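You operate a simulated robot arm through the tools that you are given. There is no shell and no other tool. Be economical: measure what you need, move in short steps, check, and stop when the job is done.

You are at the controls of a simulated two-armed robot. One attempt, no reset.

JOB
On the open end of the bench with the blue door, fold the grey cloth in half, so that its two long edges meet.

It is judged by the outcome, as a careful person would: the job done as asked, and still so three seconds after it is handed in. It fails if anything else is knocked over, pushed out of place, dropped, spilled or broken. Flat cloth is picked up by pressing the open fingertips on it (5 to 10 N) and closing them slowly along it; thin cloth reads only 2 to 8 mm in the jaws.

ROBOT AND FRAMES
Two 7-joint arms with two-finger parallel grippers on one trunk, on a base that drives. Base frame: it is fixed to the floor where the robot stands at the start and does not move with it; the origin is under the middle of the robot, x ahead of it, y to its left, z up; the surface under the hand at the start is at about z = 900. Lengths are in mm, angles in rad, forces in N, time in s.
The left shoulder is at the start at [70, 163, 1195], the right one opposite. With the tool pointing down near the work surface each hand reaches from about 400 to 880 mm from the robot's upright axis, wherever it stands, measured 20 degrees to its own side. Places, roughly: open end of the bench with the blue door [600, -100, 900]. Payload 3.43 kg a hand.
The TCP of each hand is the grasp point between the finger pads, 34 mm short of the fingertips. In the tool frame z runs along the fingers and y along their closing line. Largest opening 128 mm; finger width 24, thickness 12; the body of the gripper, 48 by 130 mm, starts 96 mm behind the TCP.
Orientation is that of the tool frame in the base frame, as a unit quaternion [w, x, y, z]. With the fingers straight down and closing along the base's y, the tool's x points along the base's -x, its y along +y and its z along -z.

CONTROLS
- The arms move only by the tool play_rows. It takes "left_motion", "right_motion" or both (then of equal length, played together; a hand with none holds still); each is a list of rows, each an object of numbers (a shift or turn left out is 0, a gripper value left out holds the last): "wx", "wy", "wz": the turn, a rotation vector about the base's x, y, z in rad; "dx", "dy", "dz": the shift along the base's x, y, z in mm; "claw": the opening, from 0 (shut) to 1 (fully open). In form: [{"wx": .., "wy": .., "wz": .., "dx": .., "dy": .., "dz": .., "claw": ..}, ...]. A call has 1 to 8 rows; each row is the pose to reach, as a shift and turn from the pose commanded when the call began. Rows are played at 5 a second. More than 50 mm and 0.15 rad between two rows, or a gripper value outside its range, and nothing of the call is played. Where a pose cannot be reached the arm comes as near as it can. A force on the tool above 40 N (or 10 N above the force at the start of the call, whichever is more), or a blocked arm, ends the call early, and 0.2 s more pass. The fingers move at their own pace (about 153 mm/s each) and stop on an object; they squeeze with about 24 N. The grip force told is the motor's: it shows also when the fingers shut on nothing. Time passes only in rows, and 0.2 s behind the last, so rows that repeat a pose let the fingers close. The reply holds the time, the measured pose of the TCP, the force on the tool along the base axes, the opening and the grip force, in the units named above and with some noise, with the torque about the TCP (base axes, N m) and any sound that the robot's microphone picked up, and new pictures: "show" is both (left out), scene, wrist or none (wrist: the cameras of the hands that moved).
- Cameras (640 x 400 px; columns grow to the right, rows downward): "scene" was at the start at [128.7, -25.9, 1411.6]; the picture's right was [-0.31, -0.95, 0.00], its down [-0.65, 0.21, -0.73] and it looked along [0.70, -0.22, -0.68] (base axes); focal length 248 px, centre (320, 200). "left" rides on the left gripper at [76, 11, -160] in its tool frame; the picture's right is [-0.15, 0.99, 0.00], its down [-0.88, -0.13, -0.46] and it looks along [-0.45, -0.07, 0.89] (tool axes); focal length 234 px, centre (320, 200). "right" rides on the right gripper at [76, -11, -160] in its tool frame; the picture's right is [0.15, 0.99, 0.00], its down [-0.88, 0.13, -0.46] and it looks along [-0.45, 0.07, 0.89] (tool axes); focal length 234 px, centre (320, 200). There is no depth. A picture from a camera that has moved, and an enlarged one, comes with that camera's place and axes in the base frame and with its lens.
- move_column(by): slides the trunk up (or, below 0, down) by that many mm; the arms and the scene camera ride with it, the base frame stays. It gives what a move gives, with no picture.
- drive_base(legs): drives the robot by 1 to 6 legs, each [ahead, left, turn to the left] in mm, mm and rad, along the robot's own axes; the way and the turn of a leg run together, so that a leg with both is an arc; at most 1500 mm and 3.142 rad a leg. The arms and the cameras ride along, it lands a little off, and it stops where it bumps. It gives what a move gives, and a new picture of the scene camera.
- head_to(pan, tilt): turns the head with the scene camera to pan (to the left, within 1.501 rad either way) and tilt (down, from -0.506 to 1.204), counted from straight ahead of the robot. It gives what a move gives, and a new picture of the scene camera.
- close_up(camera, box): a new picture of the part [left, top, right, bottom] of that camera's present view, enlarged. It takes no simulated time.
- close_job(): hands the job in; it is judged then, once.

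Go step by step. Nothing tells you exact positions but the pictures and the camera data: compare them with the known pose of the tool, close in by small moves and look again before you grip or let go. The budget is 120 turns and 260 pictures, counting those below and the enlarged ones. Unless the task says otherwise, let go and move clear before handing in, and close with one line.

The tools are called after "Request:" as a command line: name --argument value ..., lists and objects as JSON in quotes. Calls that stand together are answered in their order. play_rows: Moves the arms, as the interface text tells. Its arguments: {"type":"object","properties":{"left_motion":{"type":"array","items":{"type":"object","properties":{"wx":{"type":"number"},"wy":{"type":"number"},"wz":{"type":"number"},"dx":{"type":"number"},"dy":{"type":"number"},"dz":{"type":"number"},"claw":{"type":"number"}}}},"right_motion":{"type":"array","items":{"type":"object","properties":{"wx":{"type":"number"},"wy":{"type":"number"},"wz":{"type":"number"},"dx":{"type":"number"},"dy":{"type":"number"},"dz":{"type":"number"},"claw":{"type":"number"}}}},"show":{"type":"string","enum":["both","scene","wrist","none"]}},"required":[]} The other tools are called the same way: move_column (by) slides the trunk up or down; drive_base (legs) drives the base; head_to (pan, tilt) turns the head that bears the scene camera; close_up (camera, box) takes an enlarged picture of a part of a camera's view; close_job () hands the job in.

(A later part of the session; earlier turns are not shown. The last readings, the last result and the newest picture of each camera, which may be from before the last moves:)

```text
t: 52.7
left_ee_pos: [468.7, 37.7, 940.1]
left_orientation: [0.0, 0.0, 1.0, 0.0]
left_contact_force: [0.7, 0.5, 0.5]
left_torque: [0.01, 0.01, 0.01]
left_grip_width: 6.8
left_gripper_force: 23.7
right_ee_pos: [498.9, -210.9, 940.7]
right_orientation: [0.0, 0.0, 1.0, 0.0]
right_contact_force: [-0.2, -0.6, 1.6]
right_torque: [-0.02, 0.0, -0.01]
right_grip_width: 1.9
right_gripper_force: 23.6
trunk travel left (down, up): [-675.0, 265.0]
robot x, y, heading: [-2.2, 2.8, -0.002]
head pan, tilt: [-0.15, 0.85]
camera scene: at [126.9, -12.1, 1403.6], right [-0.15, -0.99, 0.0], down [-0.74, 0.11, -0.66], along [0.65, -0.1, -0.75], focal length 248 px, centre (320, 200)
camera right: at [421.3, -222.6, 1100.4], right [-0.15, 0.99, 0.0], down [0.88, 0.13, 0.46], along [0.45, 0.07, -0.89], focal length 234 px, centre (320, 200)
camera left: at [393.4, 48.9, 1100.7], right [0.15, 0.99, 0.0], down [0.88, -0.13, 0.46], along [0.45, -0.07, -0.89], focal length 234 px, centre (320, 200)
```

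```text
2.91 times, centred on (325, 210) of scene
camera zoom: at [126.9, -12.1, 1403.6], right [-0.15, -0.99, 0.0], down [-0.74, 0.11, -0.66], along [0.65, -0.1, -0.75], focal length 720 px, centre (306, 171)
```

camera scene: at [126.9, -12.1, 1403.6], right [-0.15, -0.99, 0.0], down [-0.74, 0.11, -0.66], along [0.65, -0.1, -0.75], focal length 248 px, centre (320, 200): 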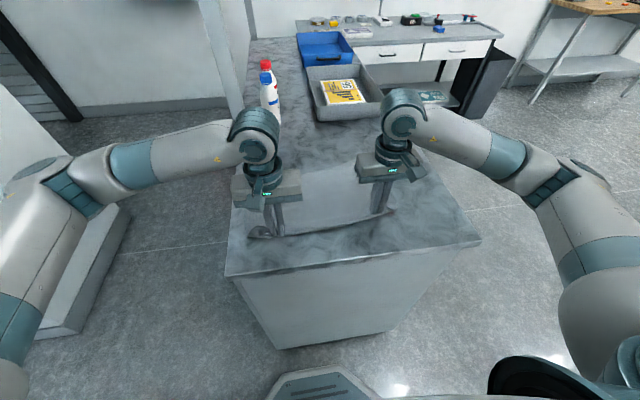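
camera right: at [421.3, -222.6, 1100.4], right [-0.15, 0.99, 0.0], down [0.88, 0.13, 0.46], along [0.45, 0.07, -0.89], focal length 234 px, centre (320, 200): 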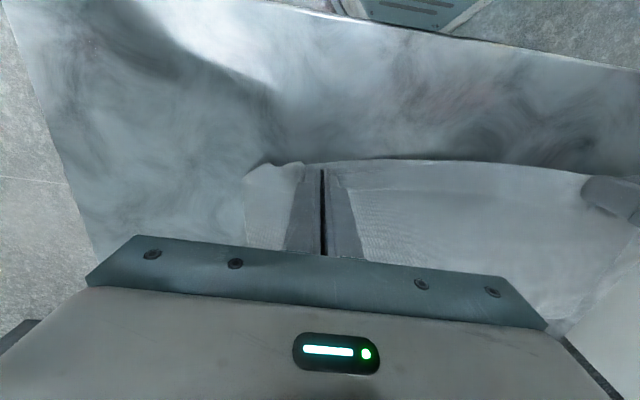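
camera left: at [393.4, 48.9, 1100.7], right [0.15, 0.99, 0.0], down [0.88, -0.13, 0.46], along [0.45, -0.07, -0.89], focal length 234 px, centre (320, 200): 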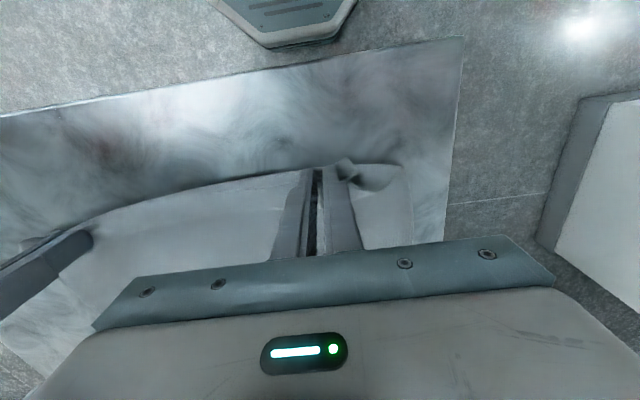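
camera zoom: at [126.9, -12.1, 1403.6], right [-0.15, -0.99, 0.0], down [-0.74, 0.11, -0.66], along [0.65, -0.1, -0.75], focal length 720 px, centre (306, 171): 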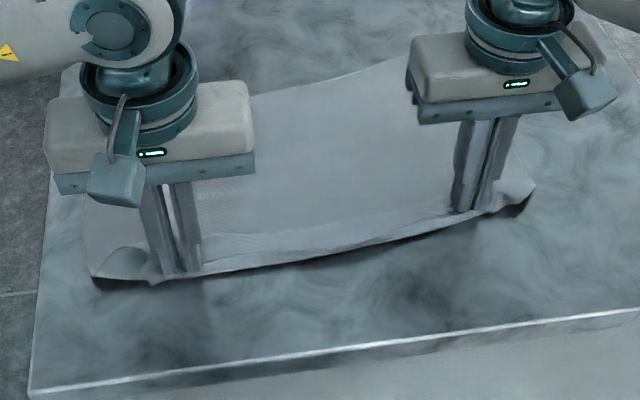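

I'll release and lift to inspect the near edge.

Request:
play_rows --left_motion '[{"dz": -2, "claw": 0.1}, {"dz": -2, "claw": 0.2}, {"dz": -2, "claw": 0.3}, {"dz": 20}, {"dz": 55, "dy": 10}, {"dz": 90, "dy": 35}, {"dz": 95, "dy": 70}]' --right_motion '[{"dz": -2, "claw": 0.1}, {"dz": -2, "claw": 0.2}, {"dz": -2, "claw": 0.3}, {"dz": 20}, {"dz": 55, "dy": -10}, {"dz": 90, "dy": -35}, {"dz": 95, "dy": -80}]' --show "wrist"

Request:
close_up --camera "scene" --box '[215, 140, 435, 260]'

Request:
close_up --camera "left" --box '[0, 80, 380, 280]'

Request:
close_up --camera "right" --box '[260, 80, 640, 280]'

```text
t: 54.3
left_ee_pos: [468.7, 107.9, 1036.3]
left_orientation: [0.0, 0.0, 1.0, 0.001]
left_contact_force: [-0.4, -1.1, 0.7]
left_torque: [0.01, -0.05, -0.02]
left_grip_width: 38.3
left_gripper_force: 0.0
right_ee_pos: [498.1, -291.7, 1034.8]
right_orientation: [0.001, -0.001, 1.0, 0.001]
right_contact_force: [0.7, -0.3, 1.1]
right_torque: [0.05, -0.02, 0.04]
right_grip_width: 38.3
right_gripper_force: 0.0
trunk travel left (down, up): [-675.0, 265.0]
robot x, y, heading: [2.2, -0.9, 0.003]
head pan, tilt: [-0.15, 0.85]
camera right: at [422.3, -303.4, 1194.1], right [-0.15, 0.99, 0.0], down [0.88, 0.13, 0.46], along [0.45, 0.07, -0.89], focal length 234 px, centre (320, 200)
camera left: at [391.4, 118.6, 1196.4], right [0.15, 0.99, 0.0], down [0.88, -0.13, 0.46], along [0.45, -0.07, -0.89], focal length 234 px, centre (320, 200)
```

right: 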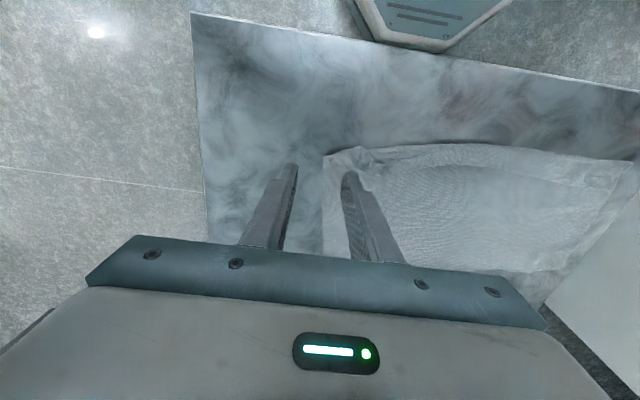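
left: 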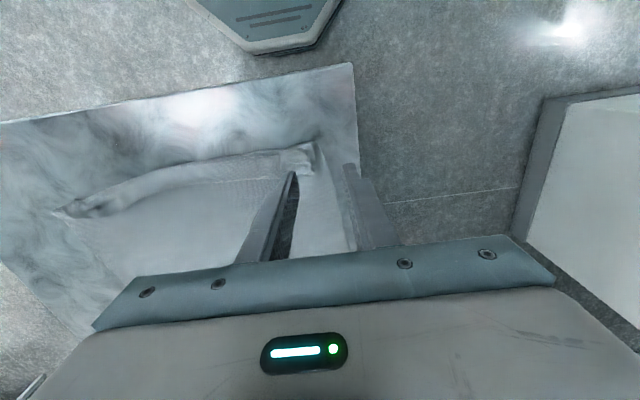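

```text
2.91 times, centred on (325, 200) of scene
camera zoom: at [125.7, -12.6, 1403.7], right [-0.15, -0.99, 0.0], down [-0.74, 0.11, -0.66], along [0.65, -0.1, -0.75], focal length 720 px, centre (306, 200)
```

zoom: 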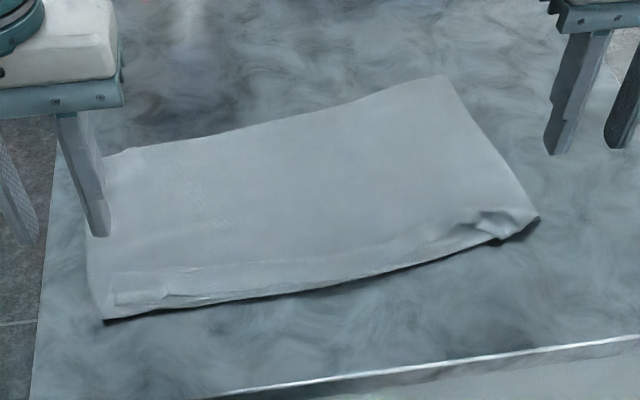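

```text
1.68 times, centred on (190, 180) of left
camera zoom: at [391.4, 118.6, 1196.4], right [0.15, 0.99, 0.0], down [0.88, -0.13, 0.46], along [0.45, -0.07, -0.89], focal length 394 px, centre (539, 234)
```

zoom: 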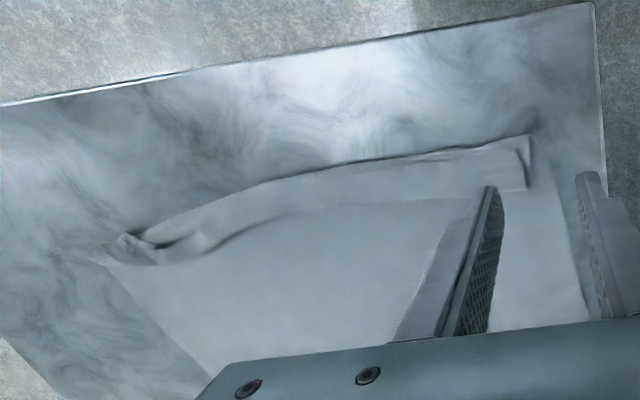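

```text
1.68 times, centred on (450, 180) of right
camera zoom: at [422.3, -303.4, 1194.1], right [-0.15, 0.99, 0.0], down [0.88, 0.13, 0.46], along [0.45, 0.07, -0.89], focal length 394 px, centre (101, 234)
```

zoom: 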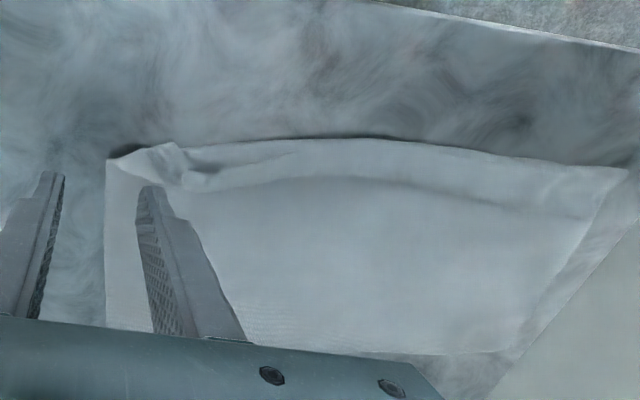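

Request:
close_up --camera "scene" --box '[240, 215, 310, 260]'

Request:
close_up --camera "scene" --box '[340, 190, 410, 235]'

```text
8.89 times, centred on (275, 238) of scene
camera zoom: at [125.7, -12.6, 1403.7], right [-0.15, -0.99, 0.0], down [-0.74, 0.11, -0.66], along [0.65, -0.1, -0.75], focal length 2201 px, centre (720, -133)
```

zoom: 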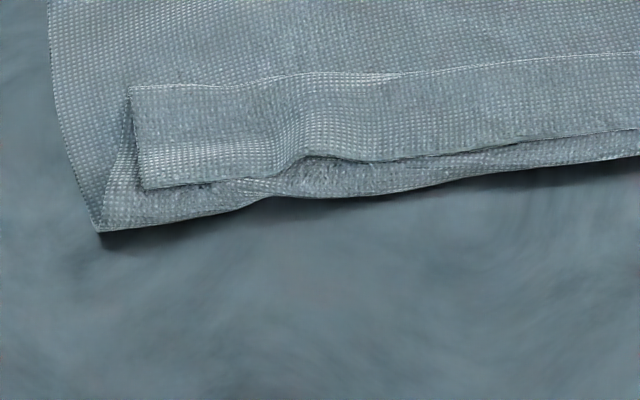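

```text
8.89 times, centred on (375, 212) of scene
camera zoom: at [125.7, -12.6, 1403.7], right [-0.15, -0.99, 0.0], down [-0.74, 0.11, -0.66], along [0.65, -0.1, -0.75], focal length 2201 px, centre (-169, 89)
```

zoom: 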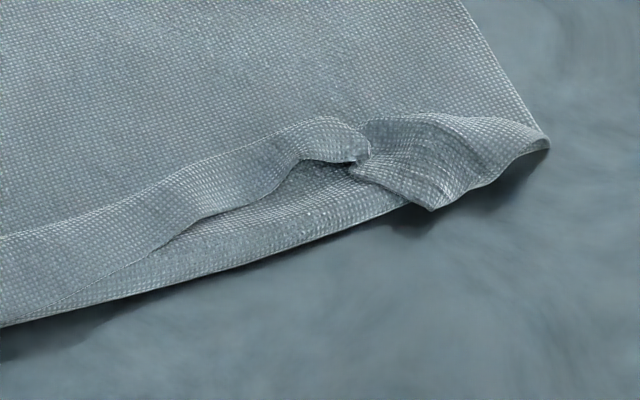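

The hem now lies as a small pleat with its cut edge on top, facing the robot (cut edge at x≈468 left, ≈485 right). I'll press lightly on that top band with spread fingers and draw it toward the robot to pull the pleat open.

Request:
play_rows --left_motion '[{"dx": 4, "dy": -28, "claw": 0.9}, {"dx": 8, "dy": -56, "dz": -20}, {"dx": 13, "dy": -83, "dz": -45}, {"dx": 13, "dy": -83, "dz": -70}, {"dx": 13, "dy": -83, "dz": -85}]' --right_motion '[{"dx": -2, "dy": 40}, {"dx": -4, "dy": 80}, {"dx": -6, "dy": 120, "dz": -25}, {"dx": -8, "dy": 152, "dz": -55}, {"dx": -8, "dy": 152, "dz": -84}]' --show "wrist"

Request:
close_up --camera "left" --box '[0, 80, 460, 280]'

Request:
close_up --camera "right" --box '[180, 80, 640, 280]'

```text
t: 55.5
left_ee_pos: [482.1, 23.9, 950.0]
left_orientation: [0.0, -0.001, 1.0, 0.001]
left_contact_force: [-0.1, -0.7, -0.4]
left_torque: [0.05, -0.04, 0.01]
left_grip_width: 115.3
left_gripper_force: 0.0
right_ee_pos: [492.0, -139.9, 950.7]
right_orientation: [-0.001, 0.0, 1.0, 0.002]
right_contact_force: [0.7, 0.1, -0.4]
right_torque: [0.0, 0.02, 0.0]
right_grip_width: 38.3
right_gripper_force: 0.0
trunk travel left (down, up): [-675.0, 265.0]
robot x, y, heading: [-3.3, 1.8, 0.003]
head pan, tilt: [-0.15, 0.85]
camera right: at [414.8, -151.1, 1110.2], right [-0.15, 0.99, 0.0], down [0.88, 0.13, 0.46], along [0.45, 0.07, -0.89], focal length 234 px, centre (320, 200)
camera left: at [406.1, 34.5, 1109.6], right [0.15, 0.99, 0.0], down [0.88, -0.13, 0.46], along [0.45, -0.07, -0.89], focal length 234 px, centre (320, 200)
```

right: 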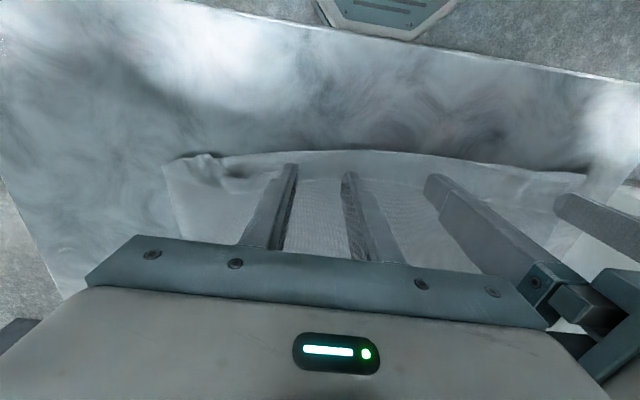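
left: 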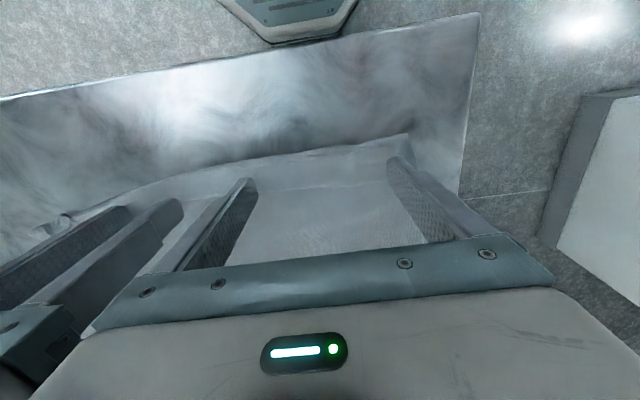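

```text
1.39 times, centred on (230, 180) of left
camera zoom: at [406.1, 34.5, 1109.6], right [0.15, 0.99, 0.0], down [0.88, -0.13, 0.46], along [0.45, -0.07, -0.89], focal length 326 px, centre (445, 228)
```

zoom: 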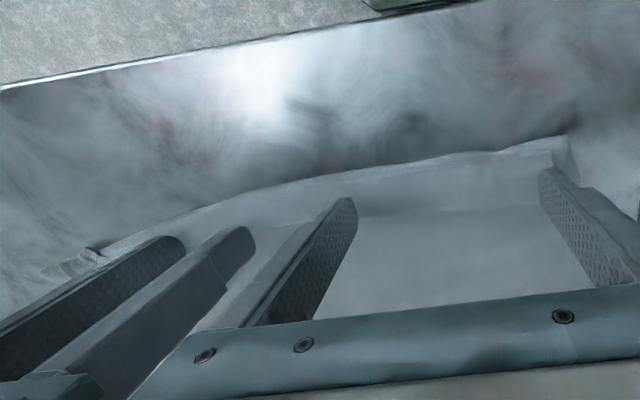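

```text
1.39 times, centred on (410, 180) of right
camera zoom: at [414.8, -151.1, 1110.2], right [-0.15, 0.99, 0.0], down [0.88, 0.13, 0.46], along [0.45, 0.07, -0.89], focal length 326 px, centre (195, 228)
```

zoom: 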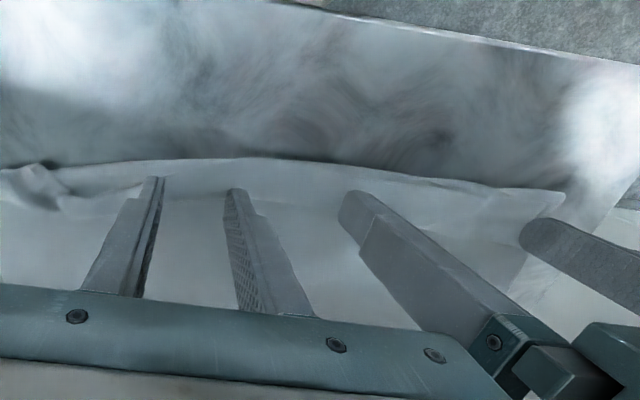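

Request:
play_rows --left_motion '[{"dz": -6}, {"dz": -10}, {"dz": -12}, {"dz": -13}]' --right_motion '[{"dx": -6, "dz": -6}, {"dx": -7, "dz": -10}, {"dx": -7, "dz": -12.5}, {"dx": -7, "dz": -13.5}]' --show "none"

```text
t: 56.5
left_ee_pos: [482.9, 23.3, 938.5]
left_orientation: [-0.001, 0.001, 1.0, 0.0]
left_contact_force: [-0.5, 0.0, -0.2]
left_torque: [-0.01, -0.03, 0.02]
left_grip_width: 115.1
left_gripper_force: 0.0
right_ee_pos: [483.4, -138.2, 938.5]
right_orientation: [0.0, -0.001, 1.0, 0.0]
right_contact_force: [0.6, -0.2, 1.2]
right_torque: [0.01, 0.02, -0.01]
right_grip_width: 38.4
right_gripper_force: 0.1
trunk travel left (down, up): [-675.0, 265.0]
robot x, y, heading: [0.2, 0.0, -0.001]
head pan, tilt: [-0.15, 0.85]
```

Request:
play_rows --left_motion '[{"dz": -1}, {"dz": -1.8}]' --right_motion '[{"dz": -1}, {"dz": -1.8}]' --show "none"

```text
t: 57.1
left_ee_pos: [483.2, 24.5, 936.3]
left_orientation: [0.001, 0.0, 1.0, -0.001]
left_contact_force: [-0.2, 0.5, 7.0]
left_torque: [0.27, -0.01, 0.03]
left_grip_width: 115.0
left_gripper_force: 0.0
right_ee_pos: [483.6, -139.7, 936.2]
right_orientation: [0.0, 0.0, 1.0, 0.0]
right_contact_force: [1.4, 0.2, 2.6]
right_torque: [-0.03, -0.05, -0.01]
right_grip_width: 38.3
right_gripper_force: 0.1
trunk travel left (down, up): [-675.0, 265.0]
robot x, y, heading: [-1.0, 4.0, 0.002]
head pan, tilt: [-0.15, 0.85]
```

Light contact on both. Drag slowly 40 mm toward the robot.

Request:
play_rows --left_motion '[{"dx": -5}, {"dx": -10}, {"dx": -16}, {"dx": -22}, {"dx": -28}, {"dx": -34}, {"dx": -40}]' --right_motion '[{"dx": -5, "dz": -0.3}, {"dx": -10, "dz": -0.3}, {"dx": -16, "dz": -0.3}, {"dx": -22, "dz": -0.3}, {"dx": -28, "dz": -0.3}, {"dx": -34, "dz": -0.3}, {"dx": -40, "dz": -0.3}]' --show "wrist"

Request:
close_up --camera "scene" --box '[215, 140, 435, 260]'

```text
t: 58.7
left_ee_pos: [442.9, 24.7, 936.3]
left_orientation: [0.001, 0.0, 1.0, 0.0]
left_contact_force: [2.7, -1.4, 16.5]
left_torque: [0.7, -0.11, -0.1]
left_grip_width: 115.3
left_gripper_force: 0.2
right_ee_pos: [441.5, -139.4, 937.2]
right_orientation: [0.001, 0.0, 1.0, 0.0]
right_contact_force: [0.2, 1.0, 2.5]
right_torque: [0.05, -0.06, 0.01]
right_grip_width: 38.2
right_gripper_force: 0.1
trunk travel left (down, up): [-675.0, 265.0]
robot x, y, heading: [-4.0, 1.3, -0.003]
head pan, tilt: [-0.15, 0.85]
camera right: at [365.4, -151.2, 1096.7], right [-0.15, 0.99, 0.0], down [0.88, 0.13, 0.46], along [0.45, 0.07, -0.89], focal length 234 px, centre (320, 200)
camera left: at [365.9, 35.9, 1096.2], right [0.14, 0.99, 0.0], down [0.88, -0.13, 0.46], along [0.45, -0.07, -0.89], focal length 234 px, centre (320, 200)
```

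right: 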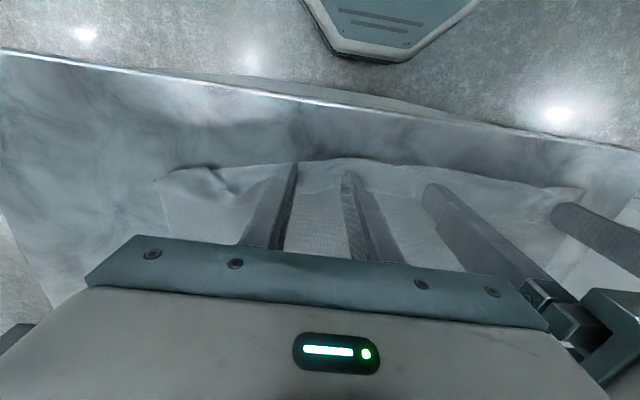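
left: 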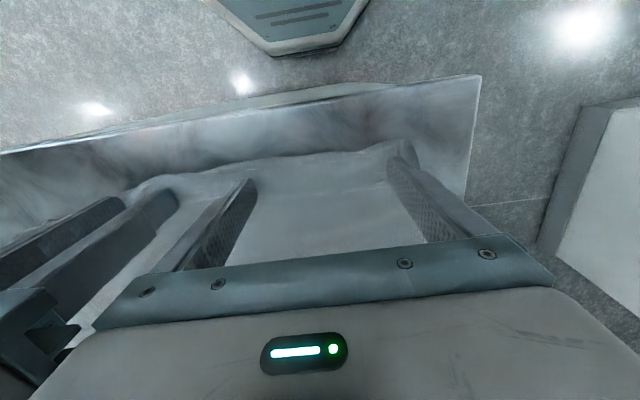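

```text
2.91 times, centred on (325, 200) of scene
camera zoom: at [125.9, -12.3, 1403.7], right [-0.15, -0.99, 0.0], down [-0.74, 0.11, -0.66], along [0.65, -0.1, -0.75], focal length 720 px, centre (306, 200)
```

zoom: 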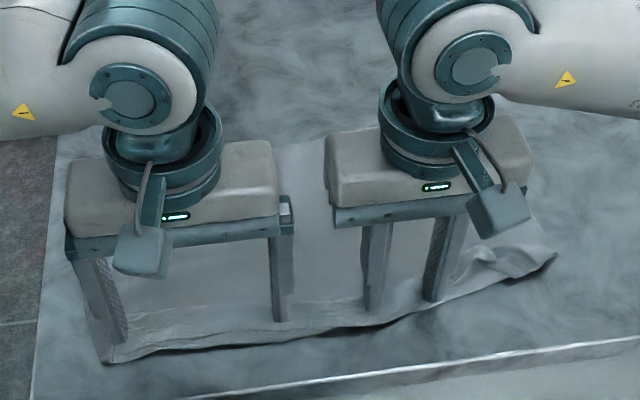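

Pressing moves the whole cloth. Better plan: pick up the clean far edge, hang the whole cloth in the air so the near hem shakes out, then lay it down folded (the held edge will then land the right way round). First I lift clear and locate the far edge.

Request:
play_rows --left_motion '[{"dz": 30}, {"dz": 70, "dy": 10}, {"dz": 110, "dy": 30, "claw": 0.3}, {"dz": 115, "dy": 70}]' --right_motion '[{"dz": 30}, {"dz": 70, "dy": -20}, {"dz": 110, "dy": -50, "claw": 0.3}, {"dz": 115, "dy": -95}]' --show "none"

Request:
close_up --camera "scene" --box '[215, 140, 435, 260]'

```text
t: 59.7
left_ee_pos: [440.4, 96.0, 1054.1]
left_orientation: [0.0, 0.0, 1.0, -0.001]
left_contact_force: [-0.3, 0.8, 0.3]
left_torque: [-0.01, -0.01, 0.0]
left_grip_width: 38.2
left_gripper_force: 0.0
right_ee_pos: [440.9, -235.1, 1052.1]
right_orientation: [0.002, -0.001, 1.0, 0.0]
right_contact_force: [-0.7, 0.7, 0.0]
right_torque: [0.03, -0.03, -0.05]
right_grip_width: 38.5
right_gripper_force: 0.1
trunk travel left (down, up): [-675.0, 265.0]
robot x, y, heading: [-2.8, -2.4, -0.001]
head pan, tilt: [-0.15, 0.85]
```

```text
2.91 times, centred on (325, 200) of scene
camera zoom: at [125.5, -12.0, 1403.7], right [-0.15, -0.99, 0.0], down [-0.74, 0.11, -0.66], along [0.65, -0.1, -0.75], focal length 720 px, centre (306, 200)
```

zoom: 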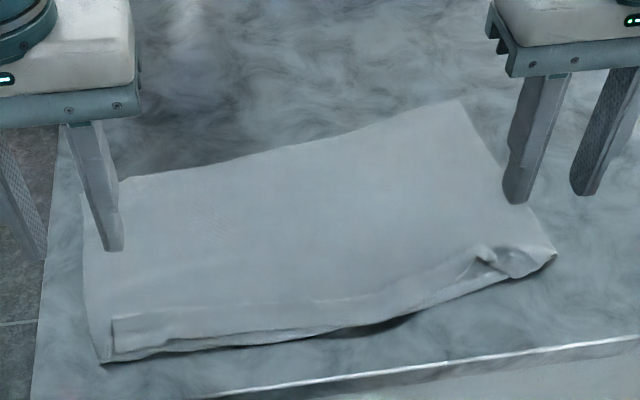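

The far edge runs from about (612, 100) to (675, -258). I'll move both hands above it.

Request:
play_rows --left_motion '[{"dx": 35, "dy": -6}, {"dx": 70, "dy": -12}, {"dx": 105, "dy": -18}, {"dx": 140, "dy": -25}, {"dx": 170, "dy": -31, "dz": -30}, {"dx": 178, "dy": -31, "dz": -65}, {"dx": 178, "dy": -31, "dz": -97}]' --right_motion '[{"dx": 45, "dy": 3}, {"dx": 90, "dy": 6}, {"dx": 135, "dy": 9}, {"dx": 180, "dy": 12}, {"dx": 215, "dy": 15, "dz": -30}, {"dx": 227, "dy": 15, "dz": -65}, {"dx": 227, "dy": 15, "dz": -97}]' --show "wrist"

Request:
close_up --camera "left" --box '[180, 100, 460, 260]'

Request:
close_up --camera "right" --box '[180, 100, 460, 260]'

Request:
close_up --camera "scene" --box '[215, 120, 435, 240]'

```text
t: 61.3
left_ee_pos: [618.9, 62.8, 954.1]
left_orientation: [0.0, -0.001, 1.0, 0.0]
left_contact_force: [-0.8, -0.1, 1.2]
left_torque: [0.05, -0.02, 0.0]
left_grip_width: 38.3
left_gripper_force: 0.1
right_ee_pos: [672.0, -219.1, 955.9]
right_orientation: [0.0, 0.0, 1.0, 0.0]
right_contact_force: [-0.2, 0.2, -0.4]
right_torque: [0.0, 0.0, 0.0]
right_grip_width: 38.6
right_gripper_force: 0.1
trunk travel left (down, up): [-675.0, 265.0]
robot x, y, heading: [0.9, 0.7, -0.004]
head pan, tilt: [-0.15, 0.85]
camera right: at [595.4, -231.2, 1115.2], right [-0.15, 0.99, 0.0], down [0.88, 0.13, 0.46], along [0.45, 0.07, -0.89], focal length 234 px, centre (320, 200)
camera left: at [543.4, 74.4, 1113.4], right [0.15, 0.99, 0.0], down [0.88, -0.13, 0.46], along [0.45, -0.07, -0.89], focal length 234 px, centre (320, 200)
```

right: 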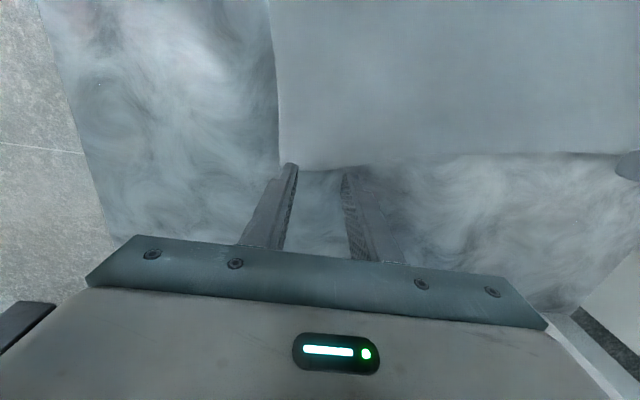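
left: 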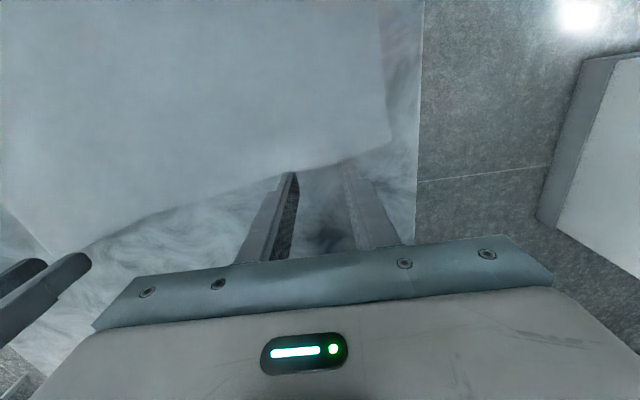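

```text
2.29 times, centred on (320, 180) of left
camera zoom: at [543.4, 74.4, 1113.4], right [0.15, 0.99, 0.0], down [0.88, -0.13, 0.46], along [0.45, -0.07, -0.89], focal length 535 px, centre (320, 246)
```

zoom: 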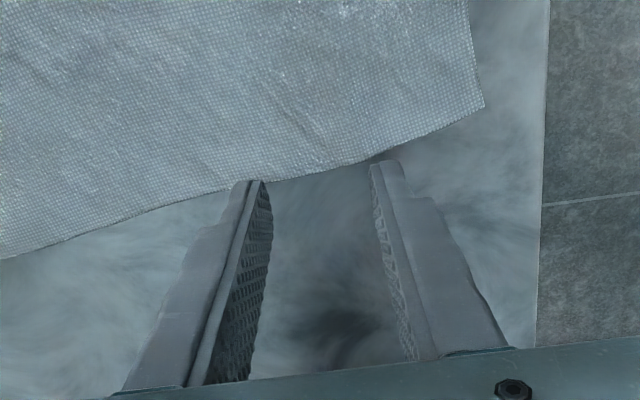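

```text
2.29 times, centred on (320, 180) of right
camera zoom: at [595.4, -231.2, 1115.2], right [-0.15, 0.99, 0.0], down [0.88, 0.13, 0.46], along [0.45, 0.07, -0.89], focal length 535 px, centre (320, 246)
```

zoom: 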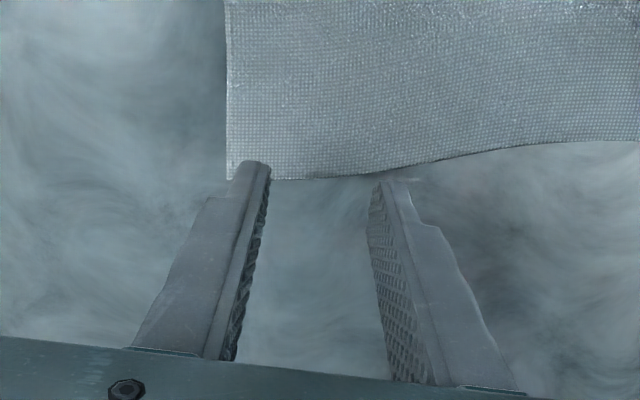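

```text
2.91 times, centred on (325, 180) of scene
camera zoom: at [127.9, -12.4, 1403.5], right [-0.15, -0.99, 0.0], down [-0.74, 0.11, -0.66], along [0.65, -0.1, -0.75], focal length 720 px, centre (306, 258)
```

zoom: 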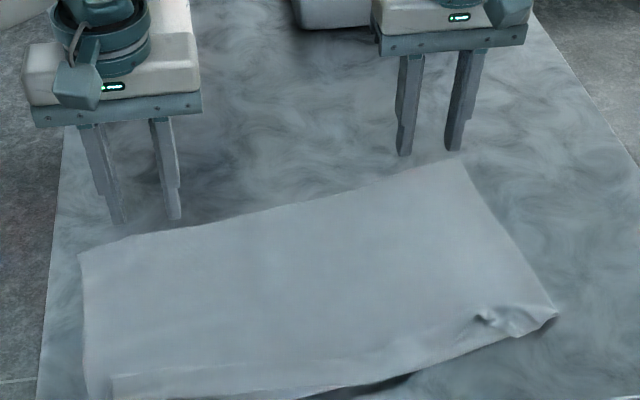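

Left edge at the hand is x≈608 if I move nearer the corner (y≈90); the right is well placed at x≈671. I'll adjust and lower to contact.

Request:
play_rows --left_motion '[{"dx": -5, "dy": 14}, {"dx": -10, "dy": 27}, {"dx": -10, "dy": 27, "dz": -10}, {"dx": -10, "dy": 27, "dz": -16}, {"dx": -10, "dy": 27, "dz": -17.5}]' --right_motion '[{"dx": -1}, {"dx": -2}, {"dx": -2, "dz": -10}, {"dx": -2, "dz": -17}, {"dx": -2, "dz": -19}]' --show "none"

Request:
close_up --camera "left" --box '[180, 100, 460, 260]'

Request:
close_up --camera "right" --box '[180, 100, 460, 260]'

```text
t: 62.5
left_ee_pos: [610.6, 92.0, 937.9]
left_orientation: [-0.001, 0.0, 1.0, 0.0]
left_contact_force: [-0.4, 0.6, 0.3]
left_torque: [-0.01, -0.03, 0.0]
left_grip_width: 38.6
left_gripper_force: 0.0
right_ee_pos: [668.6, -219.1, 936.0]
right_orientation: [0.0, -0.001, 1.0, -0.001]
right_contact_force: [-0.2, 0.8, 2.0]
right_torque: [-0.02, -0.04, -0.01]
right_grip_width: 38.4
right_gripper_force: 0.0
trunk travel left (down, up): [-675.0, 265.0]
robot x, y, heading: [3.8, 0.2, -0.003]
head pan, tilt: [-0.15, 0.85]
```

```text
2.29 times, centred on (320, 180) of left
camera zoom: at [534.7, 102.1, 1096.7], right [0.15, 0.99, 0.0], down [0.88, -0.13, 0.46], along [0.45, -0.07, -0.89], focal length 535 px, centre (320, 246)
```

zoom: 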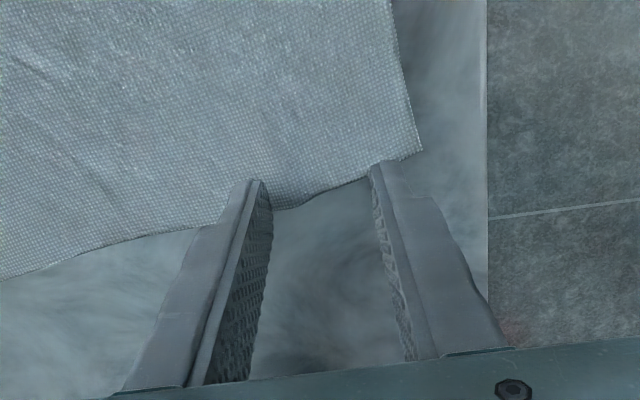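

```text
2.29 times, centred on (320, 180) of right
camera zoom: at [591.9, -230.6, 1095.5], right [-0.15, 0.99, 0.0], down [0.88, 0.13, 0.46], along [0.45, 0.07, -0.89], focal length 535 px, centre (320, 246)
```

zoom: 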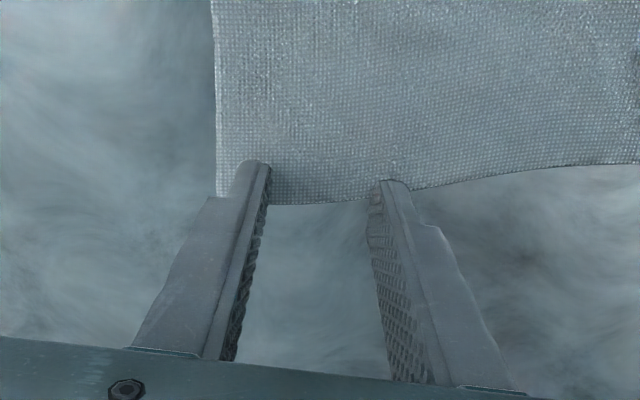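

Request:
play_rows --left_motion '[{"dx": -7, "dy": -2}, {"dx": -7, "dy": -2, "dz": -1}, {"dx": -7, "dy": -2, "dz": -2}]' --right_motion '[{"dz": 0}, {"dz": -0.3}, {"dz": -0.5}]' --show "none"

```text
t: 63.3
left_ee_pos: [603.1, 88.9, 934.2]
left_orientation: [0.001, 0.0, 1.0, -0.001]
left_contact_force: [0.9, -0.2, 4.1]
left_torque: [0.04, 0.03, 0.01]
left_grip_width: 38.4
left_gripper_force: 0.1
right_ee_pos: [667.5, -218.9, 936.7]
right_orientation: [0.002, 0.001, 1.0, 0.0]
right_contact_force: [-0.4, -0.2, 4.3]
right_torque: [-0.02, -0.01, 0.04]
right_grip_width: 38.2
right_gripper_force: 0.1
trunk travel left (down, up): [-675.0, 265.0]
robot x, y, heading: [-3.5, -1.7, -0.001]
head pan, tilt: [-0.15, 0.85]
```

Good light contact on both. Close slowly, then lift a little to check.

Request:
play_rows --left_motion '[{"dz": -0.3}, {"dz": -0.3, "claw": 0.26}, {"dz": -0.3, "claw": 0.22}, {"dz": -0.3, "claw": 0.17}, {"dz": -0.3, "claw": 0.12}, {"dz": -0.3, "claw": 0.06}, {"dz": -0.3, "claw": 0}, {"dz": -0.3, "claw": 0}]' --right_motion '[{"dz": -0.3}, {"dz": -0.3, "claw": 0.26}, {"dz": -0.3, "claw": 0.22}, {"dz": -0.3, "claw": 0.17}, {"dz": -0.3, "claw": 0.12}, {"dz": -0.3, "claw": 0.06}, {"dz": -0.3, "claw": 0}, {"dz": -0.3, "claw": 0}]' --show "none"

Request:
play_rows --left_motion '[{"dy": -3, "dz": 8}, {"dy": -6, "dz": 20}, {"dy": -6, "dz": 40, "dx": -5}, {"dy": -6, "dz": 65, "dx": -10}]' --right_motion '[{"dy": 3, "dz": 8}, {"dy": 6, "dz": 20}, {"dy": 6, "dz": 40, "dx": -5}, {"dy": 6, "dz": 65, "dx": -10}]'

```text
t: 65.1
left_ee_pos: [602.6, 89.3, 936.1]
left_orientation: [0.002, 0.0, 1.0, -0.001]
left_contact_force: [1.4, -8.6, 3.6]
left_torque: [-0.26, -0.06, 0.03]
left_grip_width: 2.3
left_gripper_force: 24.2
right_ee_pos: [666.3, -218.7, 935.7]
right_orientation: [0.001, -0.001, 1.0, 0.001]
right_contact_force: [-2.1, 8.1, 8.0]
right_torque: [0.28, 0.06, -0.09]
right_grip_width: 2.5
right_gripper_force: 24.3
trunk travel left (down, up): [-675.0, 265.0]
robot x, y, heading: [0.3, -3.4, -0.003]
head pan, tilt: [-0.15, 0.85]
```

```text
t: 66.1
left_ee_pos: [592.8, 85.2, 1000.0]
left_orientation: [0.0, -0.001, 1.0, 0.0]
left_contact_force: [0.7, -1.2, 0.0]
left_torque: [-0.04, -0.04, 0.04]
left_grip_width: 2.4
left_gripper_force: 23.8
right_ee_pos: [655.9, -213.7, 999.2]
right_orientation: [0.0, 0.0, 1.0, 0.0]
right_contact_force: [0.0, 1.1, -0.8]
right_torque: [0.05, 0.0, -0.02]
right_grip_width: 2.0
right_gripper_force: 24.2
trunk travel left (down, up): [-675.0, 265.0]
robot x, y, heading: [-1.5, -1.1, -0.0]
head pan, tilt: [-0.15, 0.85]
camera scene: at [125.9, -12.1, 1403.6], right [-0.15, -0.99, 0.0], down [-0.74, 0.11, -0.66], along [0.65, -0.1, -0.75], focal length 248 px, centre (320, 200)
camera right: at [579.8, -225.0, 1159.3], right [-0.15, 0.99, 0.0], down [0.88, 0.13, 0.46], along [0.45, 0.07, -0.89], focal length 234 px, centre (320, 200)
camera left: at [516.1, 96.1, 1159.9], right [0.15, 0.99, 0.0], down [0.88, -0.13, 0.46], along [0.45, -0.07, -0.89], focal length 234 px, centre (320, 200)
```

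scene: 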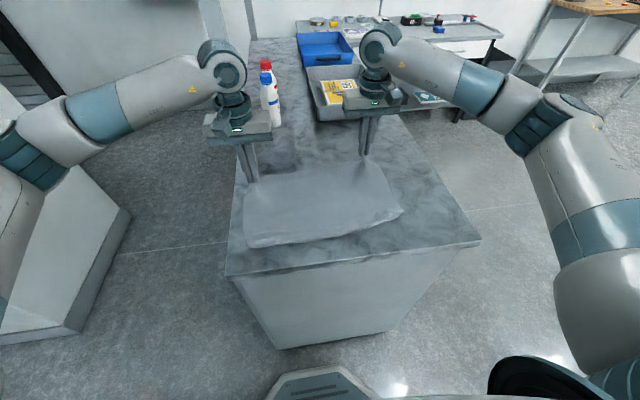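
right: 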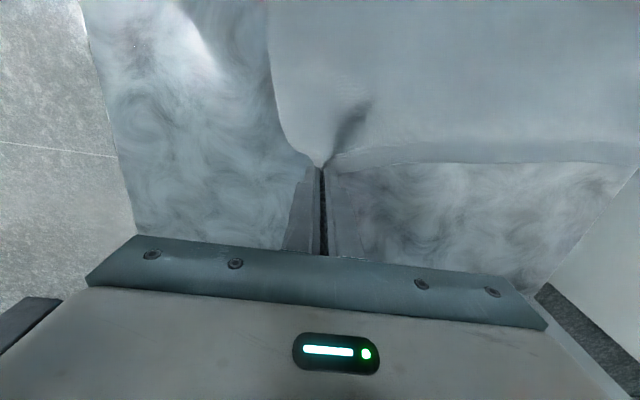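
left: 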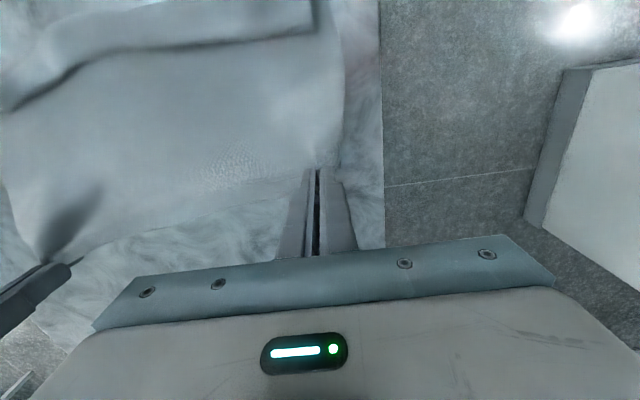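

Both hands hold a single clean layer. I'll lift the whole cloth to hang and square up the held edge along y.

Request:
play_rows --left_motion '[{"dx": 3, "dy": -2, "dz": 33}, {"dx": 8, "dy": -4, "dz": 66}, {"dx": 14, "dy": -6, "dz": 99}, {"dx": 20, "dy": -8, "dz": 132}, {"dx": 27, "dy": -10, "dz": 165}, {"dx": 34, "dy": -12, "dz": 198}, {"dx": 41, "dy": -14, "dz": 231}, {"dx": 47, "dy": -15, "dz": 265}]' --right_motion '[{"dx": -2, "dy": -2, "dz": 33}, {"dx": -4, "dy": -4, "dz": 66}, {"dx": -6, "dy": -6, "dz": 99}, {"dx": -8, "dy": -8, "dz": 132}, {"dx": -10, "dy": -10, "dz": 165}, {"dx": -12, "dy": -12, "dz": 198}, {"dx": -14, "dy": -14, "dz": 231}, {"dx": -16, "dy": -16, "dz": 265}]'

```text
t: 67.9
left_ee_pos: [636.5, 68.2, 1266.2]
left_orientation: [0.0, 0.0, 1.0, 0.001]
left_contact_force: [0.1, 0.9, 0.6]
left_torque: [0.02, -0.06, 0.03]
left_grip_width: 2.5
left_gripper_force: 23.6
right_ee_pos: [639.7, -228.7, 1265.1]
right_orientation: [0.001, 0.0, 1.0, 0.0]
right_contact_force: [-0.4, 0.9, -0.1]
right_torque: [-0.03, -0.02, -0.01]
right_grip_width: 2.4
right_gripper_force: 23.9
trunk travel left (down, up): [-675.0, 265.0]
robot x, y, heading: [-2.3, 0.2, -0.003]
head pan, tilt: [-0.15, 0.85]
camera scene: at [125.0, -12.0, 1403.6], right [-0.15, -0.99, 0.0], down [-0.74, 0.11, -0.66], along [0.65, -0.1, -0.75], focal length 248 px, centre (320, 200)
camera right: at [562.9, -240.3, 1424.3], right [-0.15, 0.99, 0.0], down [0.88, 0.13, 0.46], along [0.45, 0.07, -0.89], focal length 234 px, centre (320, 200)
camera left: at [560.6, 79.3, 1425.4], right [0.15, 0.99, 0.0], down [0.88, -0.13, 0.46], along [0.45, -0.07, -0.89], focal length 234 px, centre (320, 200)
```

scene: 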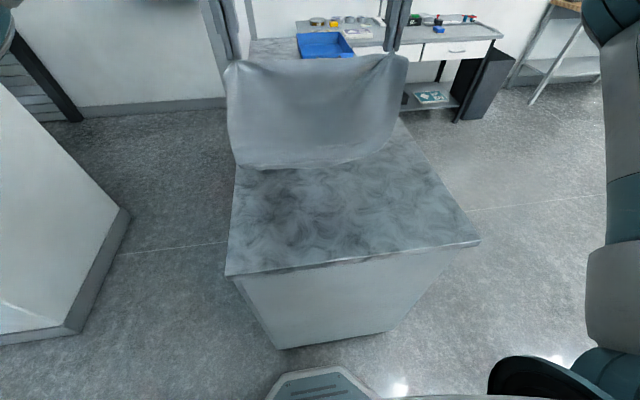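
right: 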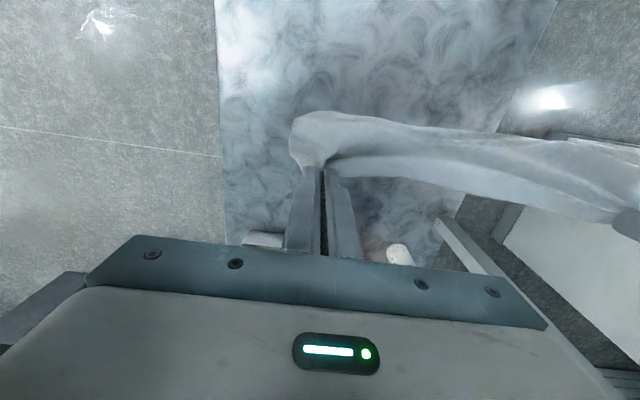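
left: 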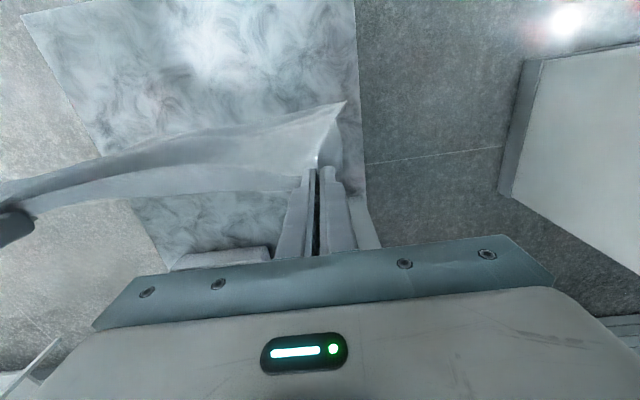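

Request:
close_up --camera "scene" --box '[215, 40, 425, 180]'

Request:
close_up --camera "left" --box '[0, 80, 400, 260]'

```text
2.86 times, centred on (320, 110) of scene
camera zoom: at [125.0, -12.0, 1403.6], right [-0.15, -0.99, 0.0], down [-0.74, 0.11, -0.66], along [0.65, -0.1, -0.75], focal length 707 px, centre (320, 457)
```

zoom: 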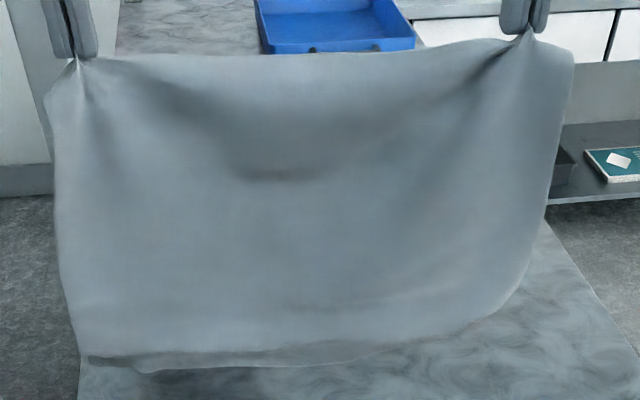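

```text
1.60 times, centred on (200, 170) of left
camera zoom: at [560.6, 79.3, 1425.4], right [0.15, 0.99, 0.0], down [0.88, -0.13, 0.46], along [0.45, -0.07, -0.89], focal length 375 px, centre (512, 248)
```

zoom: 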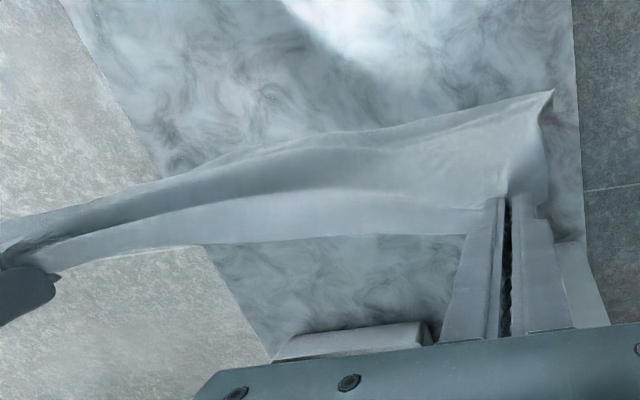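

The pleat has mostly fallen open; only a slight curl remains at the bottom. I'll stretch the hands slightly and give a gentle shake.

Request:
play_rows --left_motion '[{"dy": 5, "dz": 40}, {"dy": 5, "dz": 0}, {"dy": 5, "dz": 45}, {"dy": 5, "dz": 0}, {"dy": 5, "dz": 45}, {"dy": 5, "dz": 10}, {"dy": 5, "dz": 10}, {"dy": 5, "dz": 10}]' --right_motion '[{"dy": -5, "dz": 40}, {"dy": -5, "dz": 0}, {"dy": -5, "dz": 45}, {"dy": -5, "dz": 0}, {"dy": -5, "dz": 45}, {"dy": -5, "dz": 10}, {"dy": -5, "dz": 10}, {"dy": -5, "dz": 10}]' --show "none"

Request:
close_up --camera "scene" --box '[215, 40, 425, 180]'

Request:
close_up --camera "left" --box '[0, 80, 400, 260]'

```text
t: 69.7
left_ee_pos: [636.7, 71.6, 1277.2]
left_orientation: [0.001, 0.0, 1.0, 0.0]
left_contact_force: [0.0, -1.4, -0.1]
left_torque: [-0.07, -0.03, 0.05]
left_grip_width: 1.9
left_gripper_force: 24.4
right_ee_pos: [640.1, -232.5, 1274.2]
right_orientation: [0.001, 0.0, 1.0, 0.0]
right_contact_force: [-0.7, 0.8, 0.5]
right_torque: [0.07, -0.01, 0.01]
right_grip_width: 2.2
right_gripper_force: 23.6
trunk travel left (down, up): [-675.0, 265.0]
robot x, y, heading: [0.3, 4.3, 0.002]
head pan, tilt: [-0.15, 0.85]
```

```text
2.86 times, centred on (320, 110) of scene
camera zoom: at [125.2, -12.0, 1403.8], right [-0.15, -0.99, 0.0], down [-0.74, 0.11, -0.66], along [0.65, -0.1, -0.75], focal length 707 px, centre (320, 457)
```

zoom: 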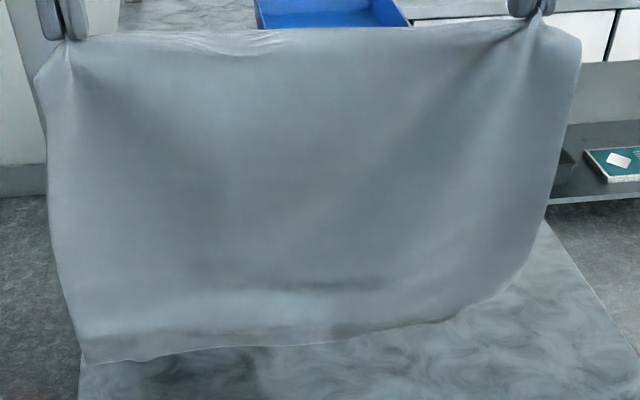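

```text
1.60 times, centred on (200, 170) of left
camera zoom: at [561.3, 82.7, 1436.2], right [0.15, 0.99, 0.0], down [0.88, -0.13, 0.46], along [0.45, -0.07, -0.89], focal length 375 px, centre (512, 248)
```

zoom: 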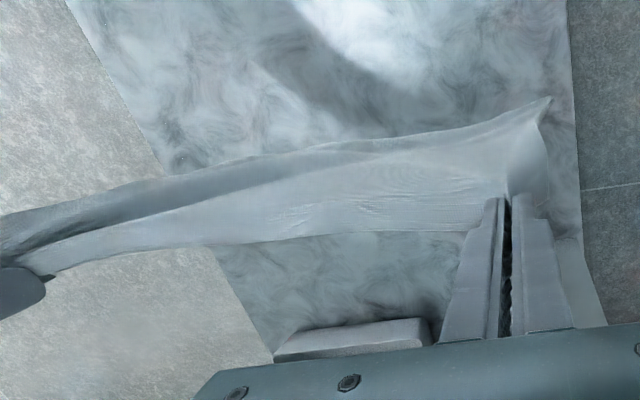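

The cloth now hangs fully open. I'll move it forward to x≈720 and lower until its bottom edge is just above the bench.

Request:
play_rows --left_motion '[{"dx": 20}, {"dx": 40}, {"dx": 60}, {"dx": 84}, {"dx": 84, "dz": -15}, {"dx": 84, "dz": -30}, {"dx": 84, "dz": -40}, {"dx": 84, "dz": -40}]' --right_motion '[{"dx": 20}, {"dx": 40}, {"dx": 60}, {"dx": 80}, {"dx": 80, "dz": -15}, {"dx": 80, "dz": -30}, {"dx": 80, "dz": -38}, {"dx": 80, "dz": -38}]'

Request:
close_up --camera "scene" --box '[215, 40, 425, 180]'

```text
t: 71.5
left_ee_pos: [724.6, 72.8, 1234.9]
left_orientation: [-0.001, 0.0, 1.0, -0.001]
left_contact_force: [-0.6, -4.1, -0.4]
left_torque: [-0.14, -0.01, 0.02]
left_grip_width: 2.4
left_gripper_force: 24.1
right_ee_pos: [721.9, -234.0, 1236.9]
right_orientation: [0.0, 0.0, 1.0, 0.0]
right_contact_force: [-0.5, 2.9, 0.3]
right_torque: [0.09, -0.01, -0.03]
right_grip_width: 2.5
right_gripper_force: 23.8
trunk travel left (down, up): [-675.0, 265.0]
robot x, y, heading: [0.5, 3.4, -0.001]
head pan, tilt: [-0.15, 0.85]
camera scene: at [126.8, -12.0, 1403.6], right [-0.15, -0.99, 0.0], down [-0.74, 0.11, -0.66], along [0.65, -0.1, -0.75], focal length 248 px, centre (320, 200)
camera right: at [645.5, -245.4, 1395.7], right [-0.15, 0.99, 0.0], down [0.88, 0.13, 0.46], along [0.45, 0.07, -0.89], focal length 234 px, centre (320, 200)
camera left: at [647.8, 83.5, 1394.8], right [0.15, 0.99, 0.0], down [0.88, -0.13, 0.46], along [0.45, -0.07, -0.89], focal length 234 px, centre (320, 200)
```

scene: 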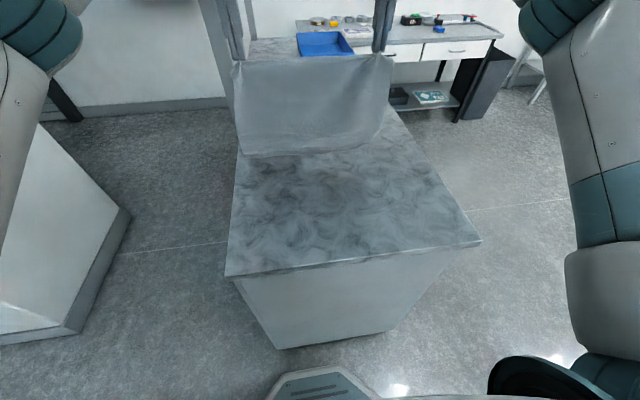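
right: 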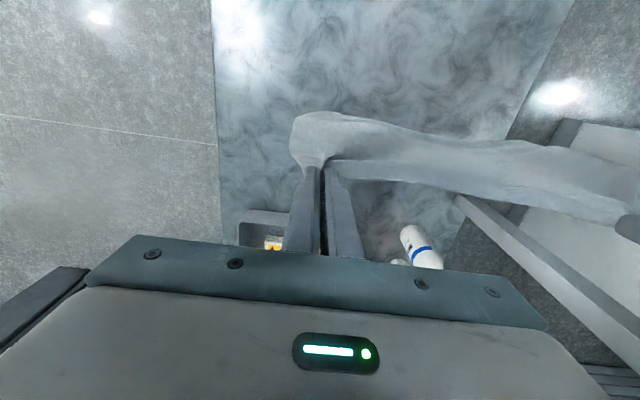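
left: 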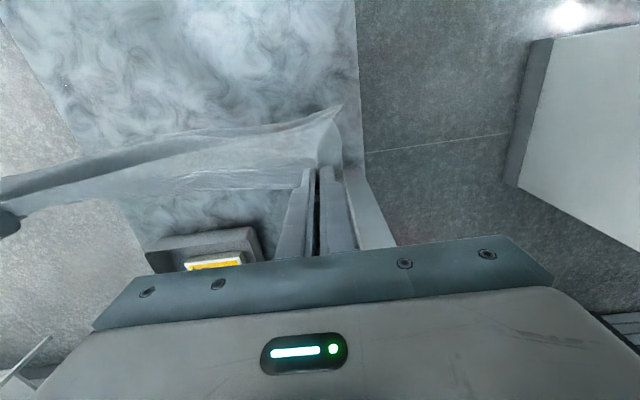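

```text
2.86 times, centred on (320, 110) of scene
camera zoom: at [126.8, -12.0, 1403.6], right [-0.15, -0.99, 0.0], down [-0.74, 0.11, -0.66], along [0.65, -0.1, -0.75], focal length 707 px, centre (320, 457)
```

zoom: 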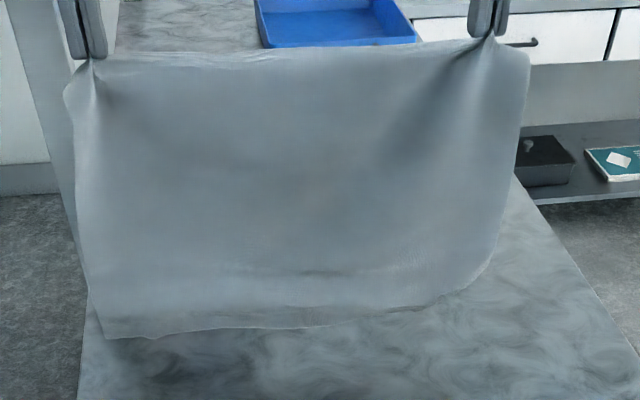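

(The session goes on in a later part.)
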